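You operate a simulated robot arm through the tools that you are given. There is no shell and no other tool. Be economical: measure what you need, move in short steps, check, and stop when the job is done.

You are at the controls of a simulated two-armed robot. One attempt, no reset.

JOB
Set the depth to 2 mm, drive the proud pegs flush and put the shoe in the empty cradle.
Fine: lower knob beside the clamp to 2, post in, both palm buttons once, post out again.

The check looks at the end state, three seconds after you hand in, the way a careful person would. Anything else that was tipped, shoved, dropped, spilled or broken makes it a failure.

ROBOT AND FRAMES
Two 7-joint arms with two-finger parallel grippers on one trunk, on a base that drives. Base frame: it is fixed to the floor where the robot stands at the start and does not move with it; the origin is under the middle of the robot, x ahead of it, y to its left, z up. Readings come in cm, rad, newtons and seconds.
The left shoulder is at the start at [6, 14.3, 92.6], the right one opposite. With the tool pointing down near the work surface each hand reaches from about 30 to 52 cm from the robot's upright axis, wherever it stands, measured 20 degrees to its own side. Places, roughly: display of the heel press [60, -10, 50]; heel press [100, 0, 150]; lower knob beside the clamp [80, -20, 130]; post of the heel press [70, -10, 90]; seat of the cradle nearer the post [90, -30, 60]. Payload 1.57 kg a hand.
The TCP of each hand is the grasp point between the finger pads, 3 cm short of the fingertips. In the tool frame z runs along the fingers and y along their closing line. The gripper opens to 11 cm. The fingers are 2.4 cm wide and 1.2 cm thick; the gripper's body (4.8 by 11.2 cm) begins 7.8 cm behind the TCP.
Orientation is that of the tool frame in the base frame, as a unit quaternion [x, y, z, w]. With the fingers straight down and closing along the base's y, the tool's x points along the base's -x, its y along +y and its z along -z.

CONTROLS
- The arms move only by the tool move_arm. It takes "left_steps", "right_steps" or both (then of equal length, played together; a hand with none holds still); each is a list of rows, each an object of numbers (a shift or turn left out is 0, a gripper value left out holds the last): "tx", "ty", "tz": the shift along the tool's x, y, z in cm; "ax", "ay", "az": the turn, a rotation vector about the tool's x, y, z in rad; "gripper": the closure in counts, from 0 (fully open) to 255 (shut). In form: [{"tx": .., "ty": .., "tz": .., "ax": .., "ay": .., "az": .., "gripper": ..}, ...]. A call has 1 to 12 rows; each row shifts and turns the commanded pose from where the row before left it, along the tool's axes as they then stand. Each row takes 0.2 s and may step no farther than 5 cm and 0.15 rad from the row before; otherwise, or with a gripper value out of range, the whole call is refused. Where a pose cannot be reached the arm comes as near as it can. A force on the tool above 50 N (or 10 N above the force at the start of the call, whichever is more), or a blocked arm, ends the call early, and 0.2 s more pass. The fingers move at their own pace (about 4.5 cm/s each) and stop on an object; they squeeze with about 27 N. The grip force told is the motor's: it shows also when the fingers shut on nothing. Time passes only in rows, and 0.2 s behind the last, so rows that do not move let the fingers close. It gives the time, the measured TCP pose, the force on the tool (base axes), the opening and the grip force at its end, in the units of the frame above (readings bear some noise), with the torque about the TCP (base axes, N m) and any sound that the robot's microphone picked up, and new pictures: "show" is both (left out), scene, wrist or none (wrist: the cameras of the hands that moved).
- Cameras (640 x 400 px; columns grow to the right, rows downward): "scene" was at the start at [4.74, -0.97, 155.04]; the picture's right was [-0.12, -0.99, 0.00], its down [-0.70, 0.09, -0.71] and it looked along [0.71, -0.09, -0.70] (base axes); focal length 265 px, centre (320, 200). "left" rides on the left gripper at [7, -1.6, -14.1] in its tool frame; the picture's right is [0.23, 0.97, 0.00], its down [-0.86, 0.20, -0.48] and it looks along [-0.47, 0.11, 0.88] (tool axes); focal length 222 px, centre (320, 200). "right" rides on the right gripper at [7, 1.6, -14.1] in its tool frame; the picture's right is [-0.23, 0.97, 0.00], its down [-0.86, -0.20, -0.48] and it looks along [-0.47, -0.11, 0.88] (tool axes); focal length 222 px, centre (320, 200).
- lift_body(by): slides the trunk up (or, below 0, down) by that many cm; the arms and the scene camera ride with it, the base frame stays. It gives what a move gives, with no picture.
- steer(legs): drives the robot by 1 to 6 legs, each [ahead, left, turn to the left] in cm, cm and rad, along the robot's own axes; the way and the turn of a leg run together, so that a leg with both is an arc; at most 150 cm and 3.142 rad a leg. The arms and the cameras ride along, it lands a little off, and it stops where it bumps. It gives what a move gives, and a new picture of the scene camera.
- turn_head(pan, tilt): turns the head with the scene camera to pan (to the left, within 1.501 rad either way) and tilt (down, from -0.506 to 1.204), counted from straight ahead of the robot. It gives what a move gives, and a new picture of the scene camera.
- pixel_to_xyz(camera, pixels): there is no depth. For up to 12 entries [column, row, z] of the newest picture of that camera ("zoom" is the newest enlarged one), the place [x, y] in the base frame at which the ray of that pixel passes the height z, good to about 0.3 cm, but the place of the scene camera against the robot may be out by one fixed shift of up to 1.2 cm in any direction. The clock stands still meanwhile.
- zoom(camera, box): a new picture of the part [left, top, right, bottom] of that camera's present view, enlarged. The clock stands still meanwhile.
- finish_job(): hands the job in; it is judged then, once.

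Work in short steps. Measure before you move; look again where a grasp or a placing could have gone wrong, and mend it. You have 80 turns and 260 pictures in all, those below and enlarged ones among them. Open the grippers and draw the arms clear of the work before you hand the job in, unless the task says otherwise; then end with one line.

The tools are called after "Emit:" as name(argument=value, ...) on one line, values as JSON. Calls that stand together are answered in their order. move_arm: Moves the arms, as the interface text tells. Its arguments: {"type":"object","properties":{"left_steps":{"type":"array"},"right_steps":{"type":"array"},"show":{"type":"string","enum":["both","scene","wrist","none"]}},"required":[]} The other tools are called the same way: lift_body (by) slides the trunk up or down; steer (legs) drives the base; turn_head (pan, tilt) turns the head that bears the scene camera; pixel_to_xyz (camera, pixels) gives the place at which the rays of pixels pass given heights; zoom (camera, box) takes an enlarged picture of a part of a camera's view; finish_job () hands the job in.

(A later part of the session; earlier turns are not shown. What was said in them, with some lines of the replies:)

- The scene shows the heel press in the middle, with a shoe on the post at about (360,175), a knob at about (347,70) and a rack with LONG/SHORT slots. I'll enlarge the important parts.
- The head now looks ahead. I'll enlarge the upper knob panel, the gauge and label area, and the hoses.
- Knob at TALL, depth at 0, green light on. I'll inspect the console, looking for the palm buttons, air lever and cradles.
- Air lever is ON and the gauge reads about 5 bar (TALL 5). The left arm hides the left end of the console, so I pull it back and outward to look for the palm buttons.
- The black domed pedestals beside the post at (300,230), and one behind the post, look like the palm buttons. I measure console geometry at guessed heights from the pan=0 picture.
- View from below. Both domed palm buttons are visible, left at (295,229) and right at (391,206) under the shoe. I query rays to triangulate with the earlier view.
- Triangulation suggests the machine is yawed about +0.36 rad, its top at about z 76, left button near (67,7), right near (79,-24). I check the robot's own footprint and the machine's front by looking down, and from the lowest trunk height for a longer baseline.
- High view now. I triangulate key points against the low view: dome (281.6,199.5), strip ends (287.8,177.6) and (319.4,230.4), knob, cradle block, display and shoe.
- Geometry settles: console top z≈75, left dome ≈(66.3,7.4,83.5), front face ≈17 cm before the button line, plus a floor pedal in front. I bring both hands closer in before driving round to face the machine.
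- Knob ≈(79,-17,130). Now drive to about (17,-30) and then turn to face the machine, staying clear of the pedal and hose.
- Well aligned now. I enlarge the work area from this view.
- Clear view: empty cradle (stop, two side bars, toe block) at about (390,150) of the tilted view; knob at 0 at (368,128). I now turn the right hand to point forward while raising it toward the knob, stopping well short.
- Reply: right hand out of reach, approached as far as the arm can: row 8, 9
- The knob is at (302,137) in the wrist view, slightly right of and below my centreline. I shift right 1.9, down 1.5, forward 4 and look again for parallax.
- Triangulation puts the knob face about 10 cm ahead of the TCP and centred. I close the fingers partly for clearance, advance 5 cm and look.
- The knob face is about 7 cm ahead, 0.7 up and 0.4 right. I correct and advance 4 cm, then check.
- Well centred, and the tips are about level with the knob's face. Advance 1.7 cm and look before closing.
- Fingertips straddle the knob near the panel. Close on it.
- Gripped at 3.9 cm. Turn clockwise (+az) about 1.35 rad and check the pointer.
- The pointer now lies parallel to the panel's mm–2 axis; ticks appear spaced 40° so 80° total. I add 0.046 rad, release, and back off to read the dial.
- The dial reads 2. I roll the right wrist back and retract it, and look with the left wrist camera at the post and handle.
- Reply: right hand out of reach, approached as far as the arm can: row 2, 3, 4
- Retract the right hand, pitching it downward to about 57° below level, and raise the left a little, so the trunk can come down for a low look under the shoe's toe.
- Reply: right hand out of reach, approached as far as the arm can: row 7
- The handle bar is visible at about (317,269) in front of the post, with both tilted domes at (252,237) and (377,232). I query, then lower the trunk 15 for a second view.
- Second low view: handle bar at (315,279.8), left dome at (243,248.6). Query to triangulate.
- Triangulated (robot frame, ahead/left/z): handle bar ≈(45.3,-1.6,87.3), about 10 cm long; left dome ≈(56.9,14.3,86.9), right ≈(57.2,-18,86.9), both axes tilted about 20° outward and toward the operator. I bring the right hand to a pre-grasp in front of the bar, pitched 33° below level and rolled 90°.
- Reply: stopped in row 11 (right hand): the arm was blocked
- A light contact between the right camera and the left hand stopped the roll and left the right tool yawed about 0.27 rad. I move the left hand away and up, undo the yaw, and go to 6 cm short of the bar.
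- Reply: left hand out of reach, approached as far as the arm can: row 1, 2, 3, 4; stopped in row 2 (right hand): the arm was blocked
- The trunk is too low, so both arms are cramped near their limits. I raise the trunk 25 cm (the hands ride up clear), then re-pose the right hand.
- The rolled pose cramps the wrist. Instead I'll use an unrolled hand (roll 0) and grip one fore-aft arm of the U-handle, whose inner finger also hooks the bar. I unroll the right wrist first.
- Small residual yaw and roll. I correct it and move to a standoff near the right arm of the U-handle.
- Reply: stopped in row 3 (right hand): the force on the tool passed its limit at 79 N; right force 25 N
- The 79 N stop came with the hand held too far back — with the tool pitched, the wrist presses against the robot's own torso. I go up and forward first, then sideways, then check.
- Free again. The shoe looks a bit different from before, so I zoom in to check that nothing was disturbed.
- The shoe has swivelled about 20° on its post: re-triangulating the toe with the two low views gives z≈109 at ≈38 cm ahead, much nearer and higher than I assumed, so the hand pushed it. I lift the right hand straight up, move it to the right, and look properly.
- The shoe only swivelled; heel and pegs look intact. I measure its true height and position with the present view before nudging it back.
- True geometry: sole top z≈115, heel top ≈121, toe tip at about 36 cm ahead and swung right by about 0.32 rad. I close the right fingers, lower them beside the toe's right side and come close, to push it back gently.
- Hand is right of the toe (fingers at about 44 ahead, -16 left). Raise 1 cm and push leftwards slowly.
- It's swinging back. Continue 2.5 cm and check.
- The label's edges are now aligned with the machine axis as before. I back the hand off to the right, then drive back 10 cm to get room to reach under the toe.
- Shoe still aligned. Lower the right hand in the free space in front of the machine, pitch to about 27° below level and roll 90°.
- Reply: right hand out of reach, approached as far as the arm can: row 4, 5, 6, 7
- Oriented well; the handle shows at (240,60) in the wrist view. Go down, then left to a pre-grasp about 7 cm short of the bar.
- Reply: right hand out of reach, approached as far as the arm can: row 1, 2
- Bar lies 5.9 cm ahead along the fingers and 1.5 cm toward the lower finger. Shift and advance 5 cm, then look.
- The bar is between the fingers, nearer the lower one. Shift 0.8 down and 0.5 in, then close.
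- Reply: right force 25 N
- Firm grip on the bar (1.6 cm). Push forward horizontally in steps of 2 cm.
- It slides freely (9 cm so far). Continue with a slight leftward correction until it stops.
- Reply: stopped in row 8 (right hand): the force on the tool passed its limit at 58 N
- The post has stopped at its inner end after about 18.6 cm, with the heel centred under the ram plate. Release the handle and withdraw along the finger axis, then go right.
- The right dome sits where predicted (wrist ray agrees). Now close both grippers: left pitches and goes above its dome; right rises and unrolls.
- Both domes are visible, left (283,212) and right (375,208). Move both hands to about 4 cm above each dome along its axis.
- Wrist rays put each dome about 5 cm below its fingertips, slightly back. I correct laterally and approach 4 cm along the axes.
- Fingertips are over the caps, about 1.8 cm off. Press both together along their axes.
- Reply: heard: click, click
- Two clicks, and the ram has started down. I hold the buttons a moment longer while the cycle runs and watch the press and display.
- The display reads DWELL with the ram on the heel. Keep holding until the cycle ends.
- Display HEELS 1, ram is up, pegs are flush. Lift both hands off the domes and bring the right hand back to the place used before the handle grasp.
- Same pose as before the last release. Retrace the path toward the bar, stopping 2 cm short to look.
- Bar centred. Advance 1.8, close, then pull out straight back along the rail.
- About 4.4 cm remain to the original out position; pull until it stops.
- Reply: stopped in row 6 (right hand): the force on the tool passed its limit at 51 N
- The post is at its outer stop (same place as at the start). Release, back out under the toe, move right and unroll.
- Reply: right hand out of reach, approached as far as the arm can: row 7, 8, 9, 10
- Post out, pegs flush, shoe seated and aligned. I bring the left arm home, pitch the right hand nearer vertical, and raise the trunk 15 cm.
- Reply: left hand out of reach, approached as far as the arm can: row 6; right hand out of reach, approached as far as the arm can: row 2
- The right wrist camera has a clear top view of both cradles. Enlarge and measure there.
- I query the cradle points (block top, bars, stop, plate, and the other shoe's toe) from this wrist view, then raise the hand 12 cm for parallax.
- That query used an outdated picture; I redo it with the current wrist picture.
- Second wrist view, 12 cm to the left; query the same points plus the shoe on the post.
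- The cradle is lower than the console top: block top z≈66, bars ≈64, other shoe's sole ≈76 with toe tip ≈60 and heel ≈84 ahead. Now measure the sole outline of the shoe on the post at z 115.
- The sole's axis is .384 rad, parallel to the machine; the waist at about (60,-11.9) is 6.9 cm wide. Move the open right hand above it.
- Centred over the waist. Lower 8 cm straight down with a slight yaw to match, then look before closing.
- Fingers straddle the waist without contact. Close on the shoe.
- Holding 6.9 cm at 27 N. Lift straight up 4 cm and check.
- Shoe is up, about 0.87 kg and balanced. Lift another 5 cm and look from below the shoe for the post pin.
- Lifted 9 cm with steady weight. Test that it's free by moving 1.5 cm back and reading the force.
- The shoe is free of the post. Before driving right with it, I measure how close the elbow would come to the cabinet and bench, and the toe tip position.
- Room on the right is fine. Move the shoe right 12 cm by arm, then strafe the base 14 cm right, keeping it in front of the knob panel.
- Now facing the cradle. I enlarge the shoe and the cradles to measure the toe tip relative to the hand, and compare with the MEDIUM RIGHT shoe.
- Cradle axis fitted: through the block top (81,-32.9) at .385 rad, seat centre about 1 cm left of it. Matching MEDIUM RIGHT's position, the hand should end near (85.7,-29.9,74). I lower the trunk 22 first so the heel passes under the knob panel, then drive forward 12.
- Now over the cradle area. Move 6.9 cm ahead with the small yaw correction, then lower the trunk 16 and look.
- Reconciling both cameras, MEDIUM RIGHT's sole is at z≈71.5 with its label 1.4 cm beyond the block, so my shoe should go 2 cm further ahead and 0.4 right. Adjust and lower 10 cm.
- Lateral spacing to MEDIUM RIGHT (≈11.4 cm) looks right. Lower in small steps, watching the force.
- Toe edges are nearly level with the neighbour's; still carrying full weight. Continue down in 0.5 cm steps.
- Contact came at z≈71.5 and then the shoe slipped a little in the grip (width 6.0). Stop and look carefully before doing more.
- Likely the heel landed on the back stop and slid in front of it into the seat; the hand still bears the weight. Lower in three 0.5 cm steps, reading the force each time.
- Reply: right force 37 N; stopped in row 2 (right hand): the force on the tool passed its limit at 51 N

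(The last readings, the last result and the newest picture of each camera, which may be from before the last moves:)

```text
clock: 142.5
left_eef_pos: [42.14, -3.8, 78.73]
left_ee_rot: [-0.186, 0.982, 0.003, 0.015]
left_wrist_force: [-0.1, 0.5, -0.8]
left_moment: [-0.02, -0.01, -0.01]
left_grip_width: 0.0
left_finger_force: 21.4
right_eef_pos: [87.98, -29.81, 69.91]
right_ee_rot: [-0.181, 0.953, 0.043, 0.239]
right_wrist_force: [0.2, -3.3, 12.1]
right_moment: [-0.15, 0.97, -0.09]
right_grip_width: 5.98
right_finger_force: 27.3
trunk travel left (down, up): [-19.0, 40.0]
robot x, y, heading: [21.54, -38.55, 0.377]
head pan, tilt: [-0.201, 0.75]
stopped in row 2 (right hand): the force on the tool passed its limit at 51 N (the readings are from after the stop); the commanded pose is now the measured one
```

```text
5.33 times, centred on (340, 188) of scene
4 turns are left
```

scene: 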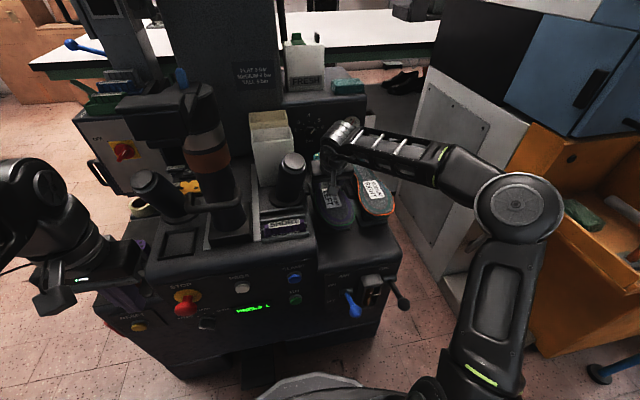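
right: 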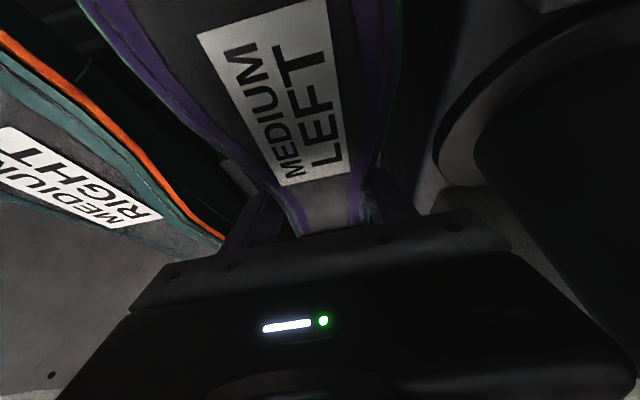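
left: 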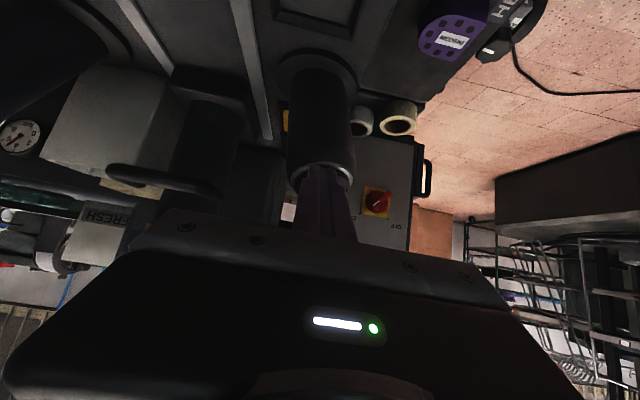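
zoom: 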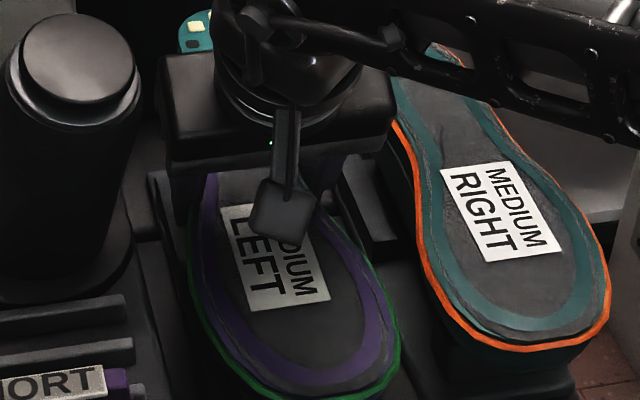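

The shoe is supported (upward reaction) and aligned parallel with its neighbour at the proper spacing. Open the gripper, then lift the hand 5 cm straight up, and look.

Emit:
move_arm(right_steps=[{"gripper": 120}, {}, {"gripper": 40}, {}, {}, {}], show="none")

Emit:
zoom(camera="scene", box=[290, 150, 390, 225])

Emit:
move_arm(right_steps=[{"tx": -0.46, "tz": -0.89}, {"tx": -0.92, "tz": -1.78}, {"tx": -0.92, "tz": -1.78}, {}], show="both")

Emit:
zoom(camera="scene", box=[270, 120, 410, 225])

```text
clock: 143.9
left_eef_pos: [42.23, -3.88, 78.84]
left_ee_rot: [-0.186, 0.982, 0.003, 0.015]
left_wrist_force: [0.2, 0.6, -0.2]
left_moment: [0.0, 0.01, -0.01]
left_grip_width: 0.0
left_finger_force: 21.5
right_eef_pos: [88.06, -29.83, 69.77]
right_ee_rot: [-0.182, 0.954, 0.043, 0.235]
right_wrist_force: [0.0, -0.1, 0.3]
right_moment: [-0.01, 0.01, -0.01]
right_grip_width: 9.25
right_finger_force: 0.1
trunk travel left (down, up): [-19.0, 40.0]
robot x, y, heading: [21.77, -38.76, 0.374]
head pan, tilt: [-0.201, 0.75]
```

```text
5.33 times, centred on (340, 188) of scene
```

zoom: 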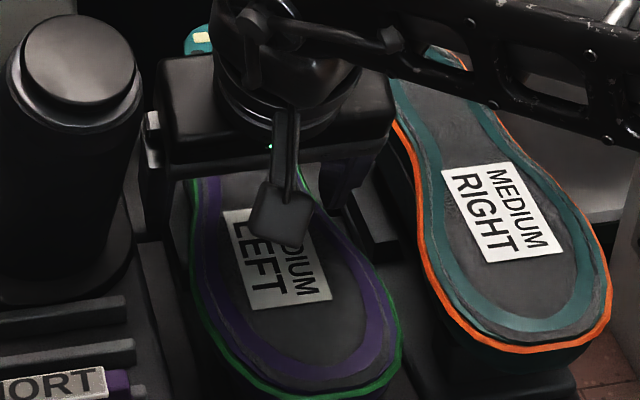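

```text
clock: 144.9
left_eef_pos: [42.13, -3.81, 78.67]
left_ee_rot: [-0.186, 0.982, 0.002, 0.015]
left_wrist_force: [-1.0, 0.5, -0.6]
left_moment: [-0.04, -0.01, 0.02]
left_grip_width: 0.0
left_finger_force: 21.0
right_eef_pos: [87.65, -29.62, 74.78]
right_ee_rot: [-0.181, 0.954, 0.042, 0.236]
right_wrist_force: [0.7, 0.3, 0.0]
right_moment: [-0.02, -0.02, -0.01]
right_grip_width: 9.25
right_finger_force: 0.0
trunk travel left (down, up): [-19.0, 40.0]
robot x, y, heading: [21.35, -38.94, 0.379]
head pan, tilt: [-0.201, 0.75]
```

scene: 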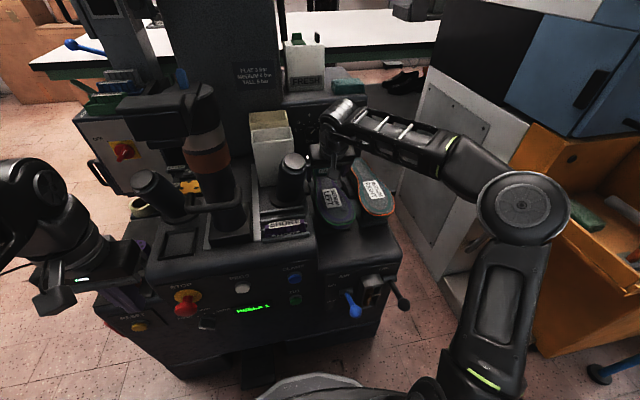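
right: 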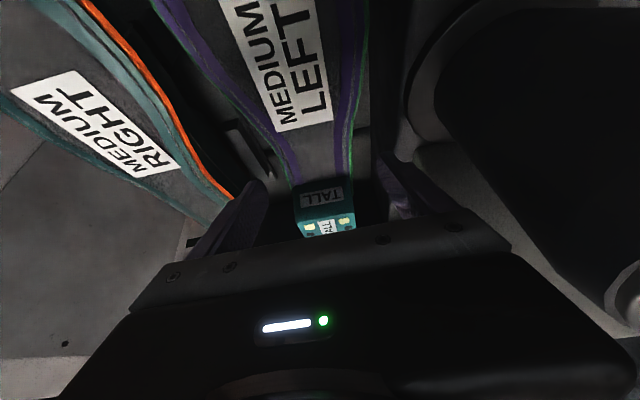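

```text
3.81 times, centred on (340, 172) of scene
3 turns are left
```

zoom: 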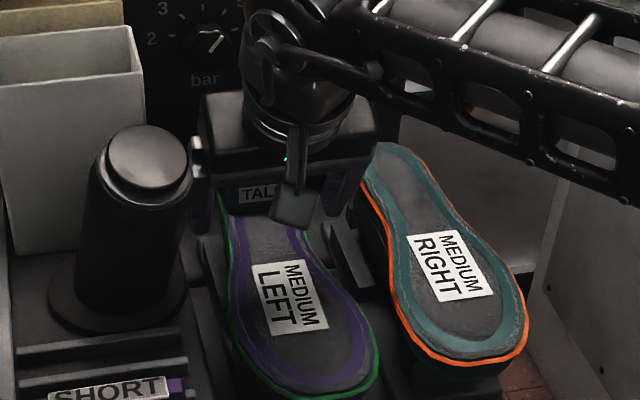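

The shoe stays put in the cradle after release. Raise the hand and trunk, drive back, open the left gripper, and take a last look.

Emit:
move_arm(right_steps=[{"tx": -1.8, "tz": -3.5}, {"tx": -1.8, "tz": -3.5}, {"tx": -1.8, "tz": -3.5}, {}], left_steps=[{"gripper": 0}, {}, {}, {}], show="none")

Emit:
steer(legs=[[-14, 0, 0]])

Emit:
lift_body(by=30)

Emit:
turn_head(pan=-0.1, tilt=0.85)

Emit:
zoom(camera="scene", box=[240, 90, 400, 210])

Emit:
zoom(camera="right", box=[140, 0, 460, 200])

```text
clock: 145.9
left_eef_pos: [42.09, -3.82, 78.63]
left_ee_rot: [-0.186, 0.982, 0.002, 0.014]
left_wrist_force: [0.2, -0.3, 0.3]
left_moment: [0.01, -0.03, 0.0]
left_grip_width: 8.56
left_finger_force: 0.1
right_eef_pos: [87.77, -30.0, 86.49]
right_ee_rot: [-0.183, 0.953, 0.042, 0.236]
right_wrist_force: [-0.6, -0.3, 0.0]
right_moment: [0.01, -0.04, -0.03]
right_grip_width: 9.3
right_finger_force: 0.0
trunk travel left (down, up): [-19.0, 40.0]
robot x, y, heading: [21.61, -38.76, 0.376]
head pan, tilt: [-0.201, 0.75]
```

```text
clock: 147.2
left_eef_pos: [29.1, -8.89, 78.75]
left_ee_rot: [-0.187, 0.982, 0.003, 0.015]
left_wrist_force: [0.8, -0.2, -0.1]
left_moment: [0.02, -0.01, 0.04]
left_grip_width: 11.01
left_finger_force: 0.0
right_eef_pos: [74.78, -35.05, 86.53]
right_ee_rot: [-0.183, 0.953, 0.042, 0.237]
right_wrist_force: [0.3, 0.0, 0.5]
right_moment: [0.08, 0.02, 0.01]
right_grip_width: 9.25
right_finger_force: 0.1
trunk travel left (down, up): [-19.0, 40.0]
robot x, y, heading: [9.05, -44.33, 0.377]
head pan, tilt: [-0.201, 0.75]
```

scene: 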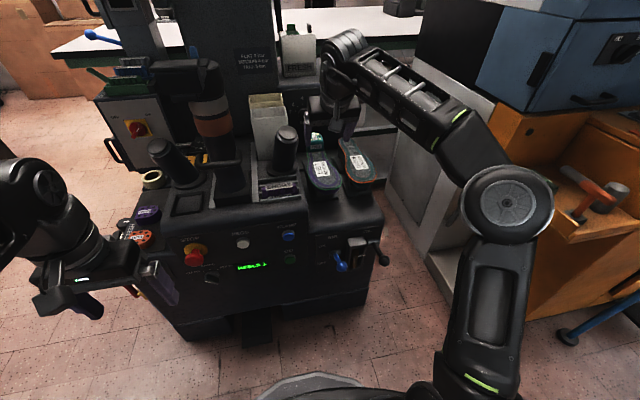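

```text
clock: 150.2
left_eef_pos: [29.21, -8.91, 108.71]
left_ee_rot: [-0.187, 0.982, 0.003, 0.014]
left_wrist_force: [-0.1, 0.8, 0.0]
left_moment: [0.01, -0.01, -0.03]
left_grip_width: 11.01
left_finger_force: 0.2
right_eef_pos: [74.77, -35.13, 116.55]
right_ee_rot: [-0.182, 0.954, 0.043, 0.236]
right_wrist_force: [0.3, -0.3, -0.1]
right_moment: [-0.01, -0.03, -0.04]
right_grip_width: 9.26
right_finger_force: 0.1
trunk travel left (down, up): [-49.0, 10.0]
robot x, y, heading: [8.67, -43.75, 0.375]
head pan, tilt: [-0.201, 0.75]
```

```text
clock: 150.9
left_eef_pos: [29.17, -8.94, 108.68]
left_ee_rot: [-0.187, 0.982, 0.002, 0.015]
left_wrist_force: [1.0, -0.8, 0.3]
left_moment: [-0.01, -0.03, 0.05]
left_grip_width: 11.01
left_finger_force: 0.0
right_eef_pos: [74.74, -35.05, 116.38]
right_ee_rot: [-0.181, 0.954, 0.042, 0.236]
right_wrist_force: [0.0, -0.3, -0.4]
right_moment: [-0.02, -0.02, 0.01]
right_grip_width: 9.28
right_finger_force: 0.2
trunk travel left (down, up): [-49.0, 10.0]
robot x, y, heading: [8.45, -43.65, 0.378]
head pan, tilt: [-0.099, 0.85]
```

scene: 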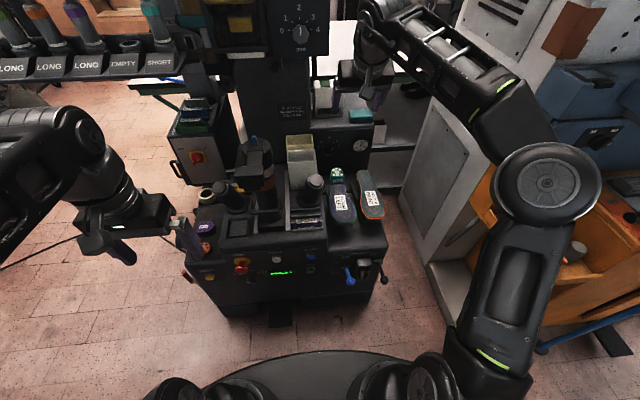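

```text
3.33 times, centred on (320, 150) of scene
```

zoom: 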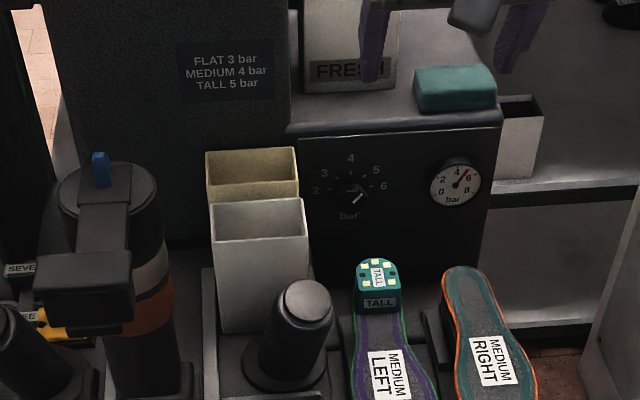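

```text
2.00 times, centred on (300, 100) of right
2 turns are left
```

zoom: 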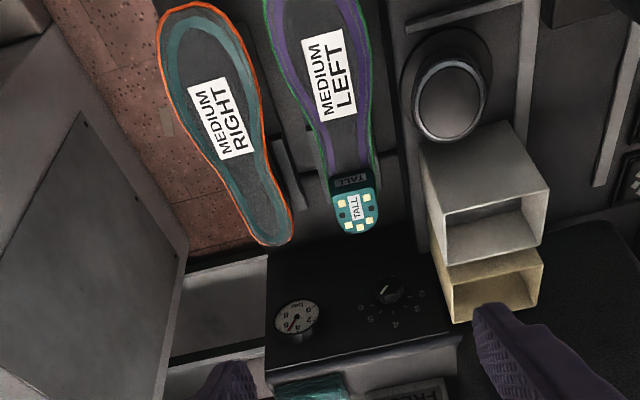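

The shoe sits in the empty cradle parallel to MEDIUM RIGHT, the pegs are flush, the dial is at 2 and the post is out. The hands are clear and the grippers open, so I hand in.

Emit:
finish_job()

```text
The job is handed in.
```

The depth knob is at 2, the pegs are flush after one press cycle (display went from HEELS 0 to HEELS 1), the post is back out, and the shoe is in the empty cradle. While reaching for the post handle I bumped the shoe and swivelled it about 20° on the post. I straightened it before pressing, and nothing else looked disturbed.
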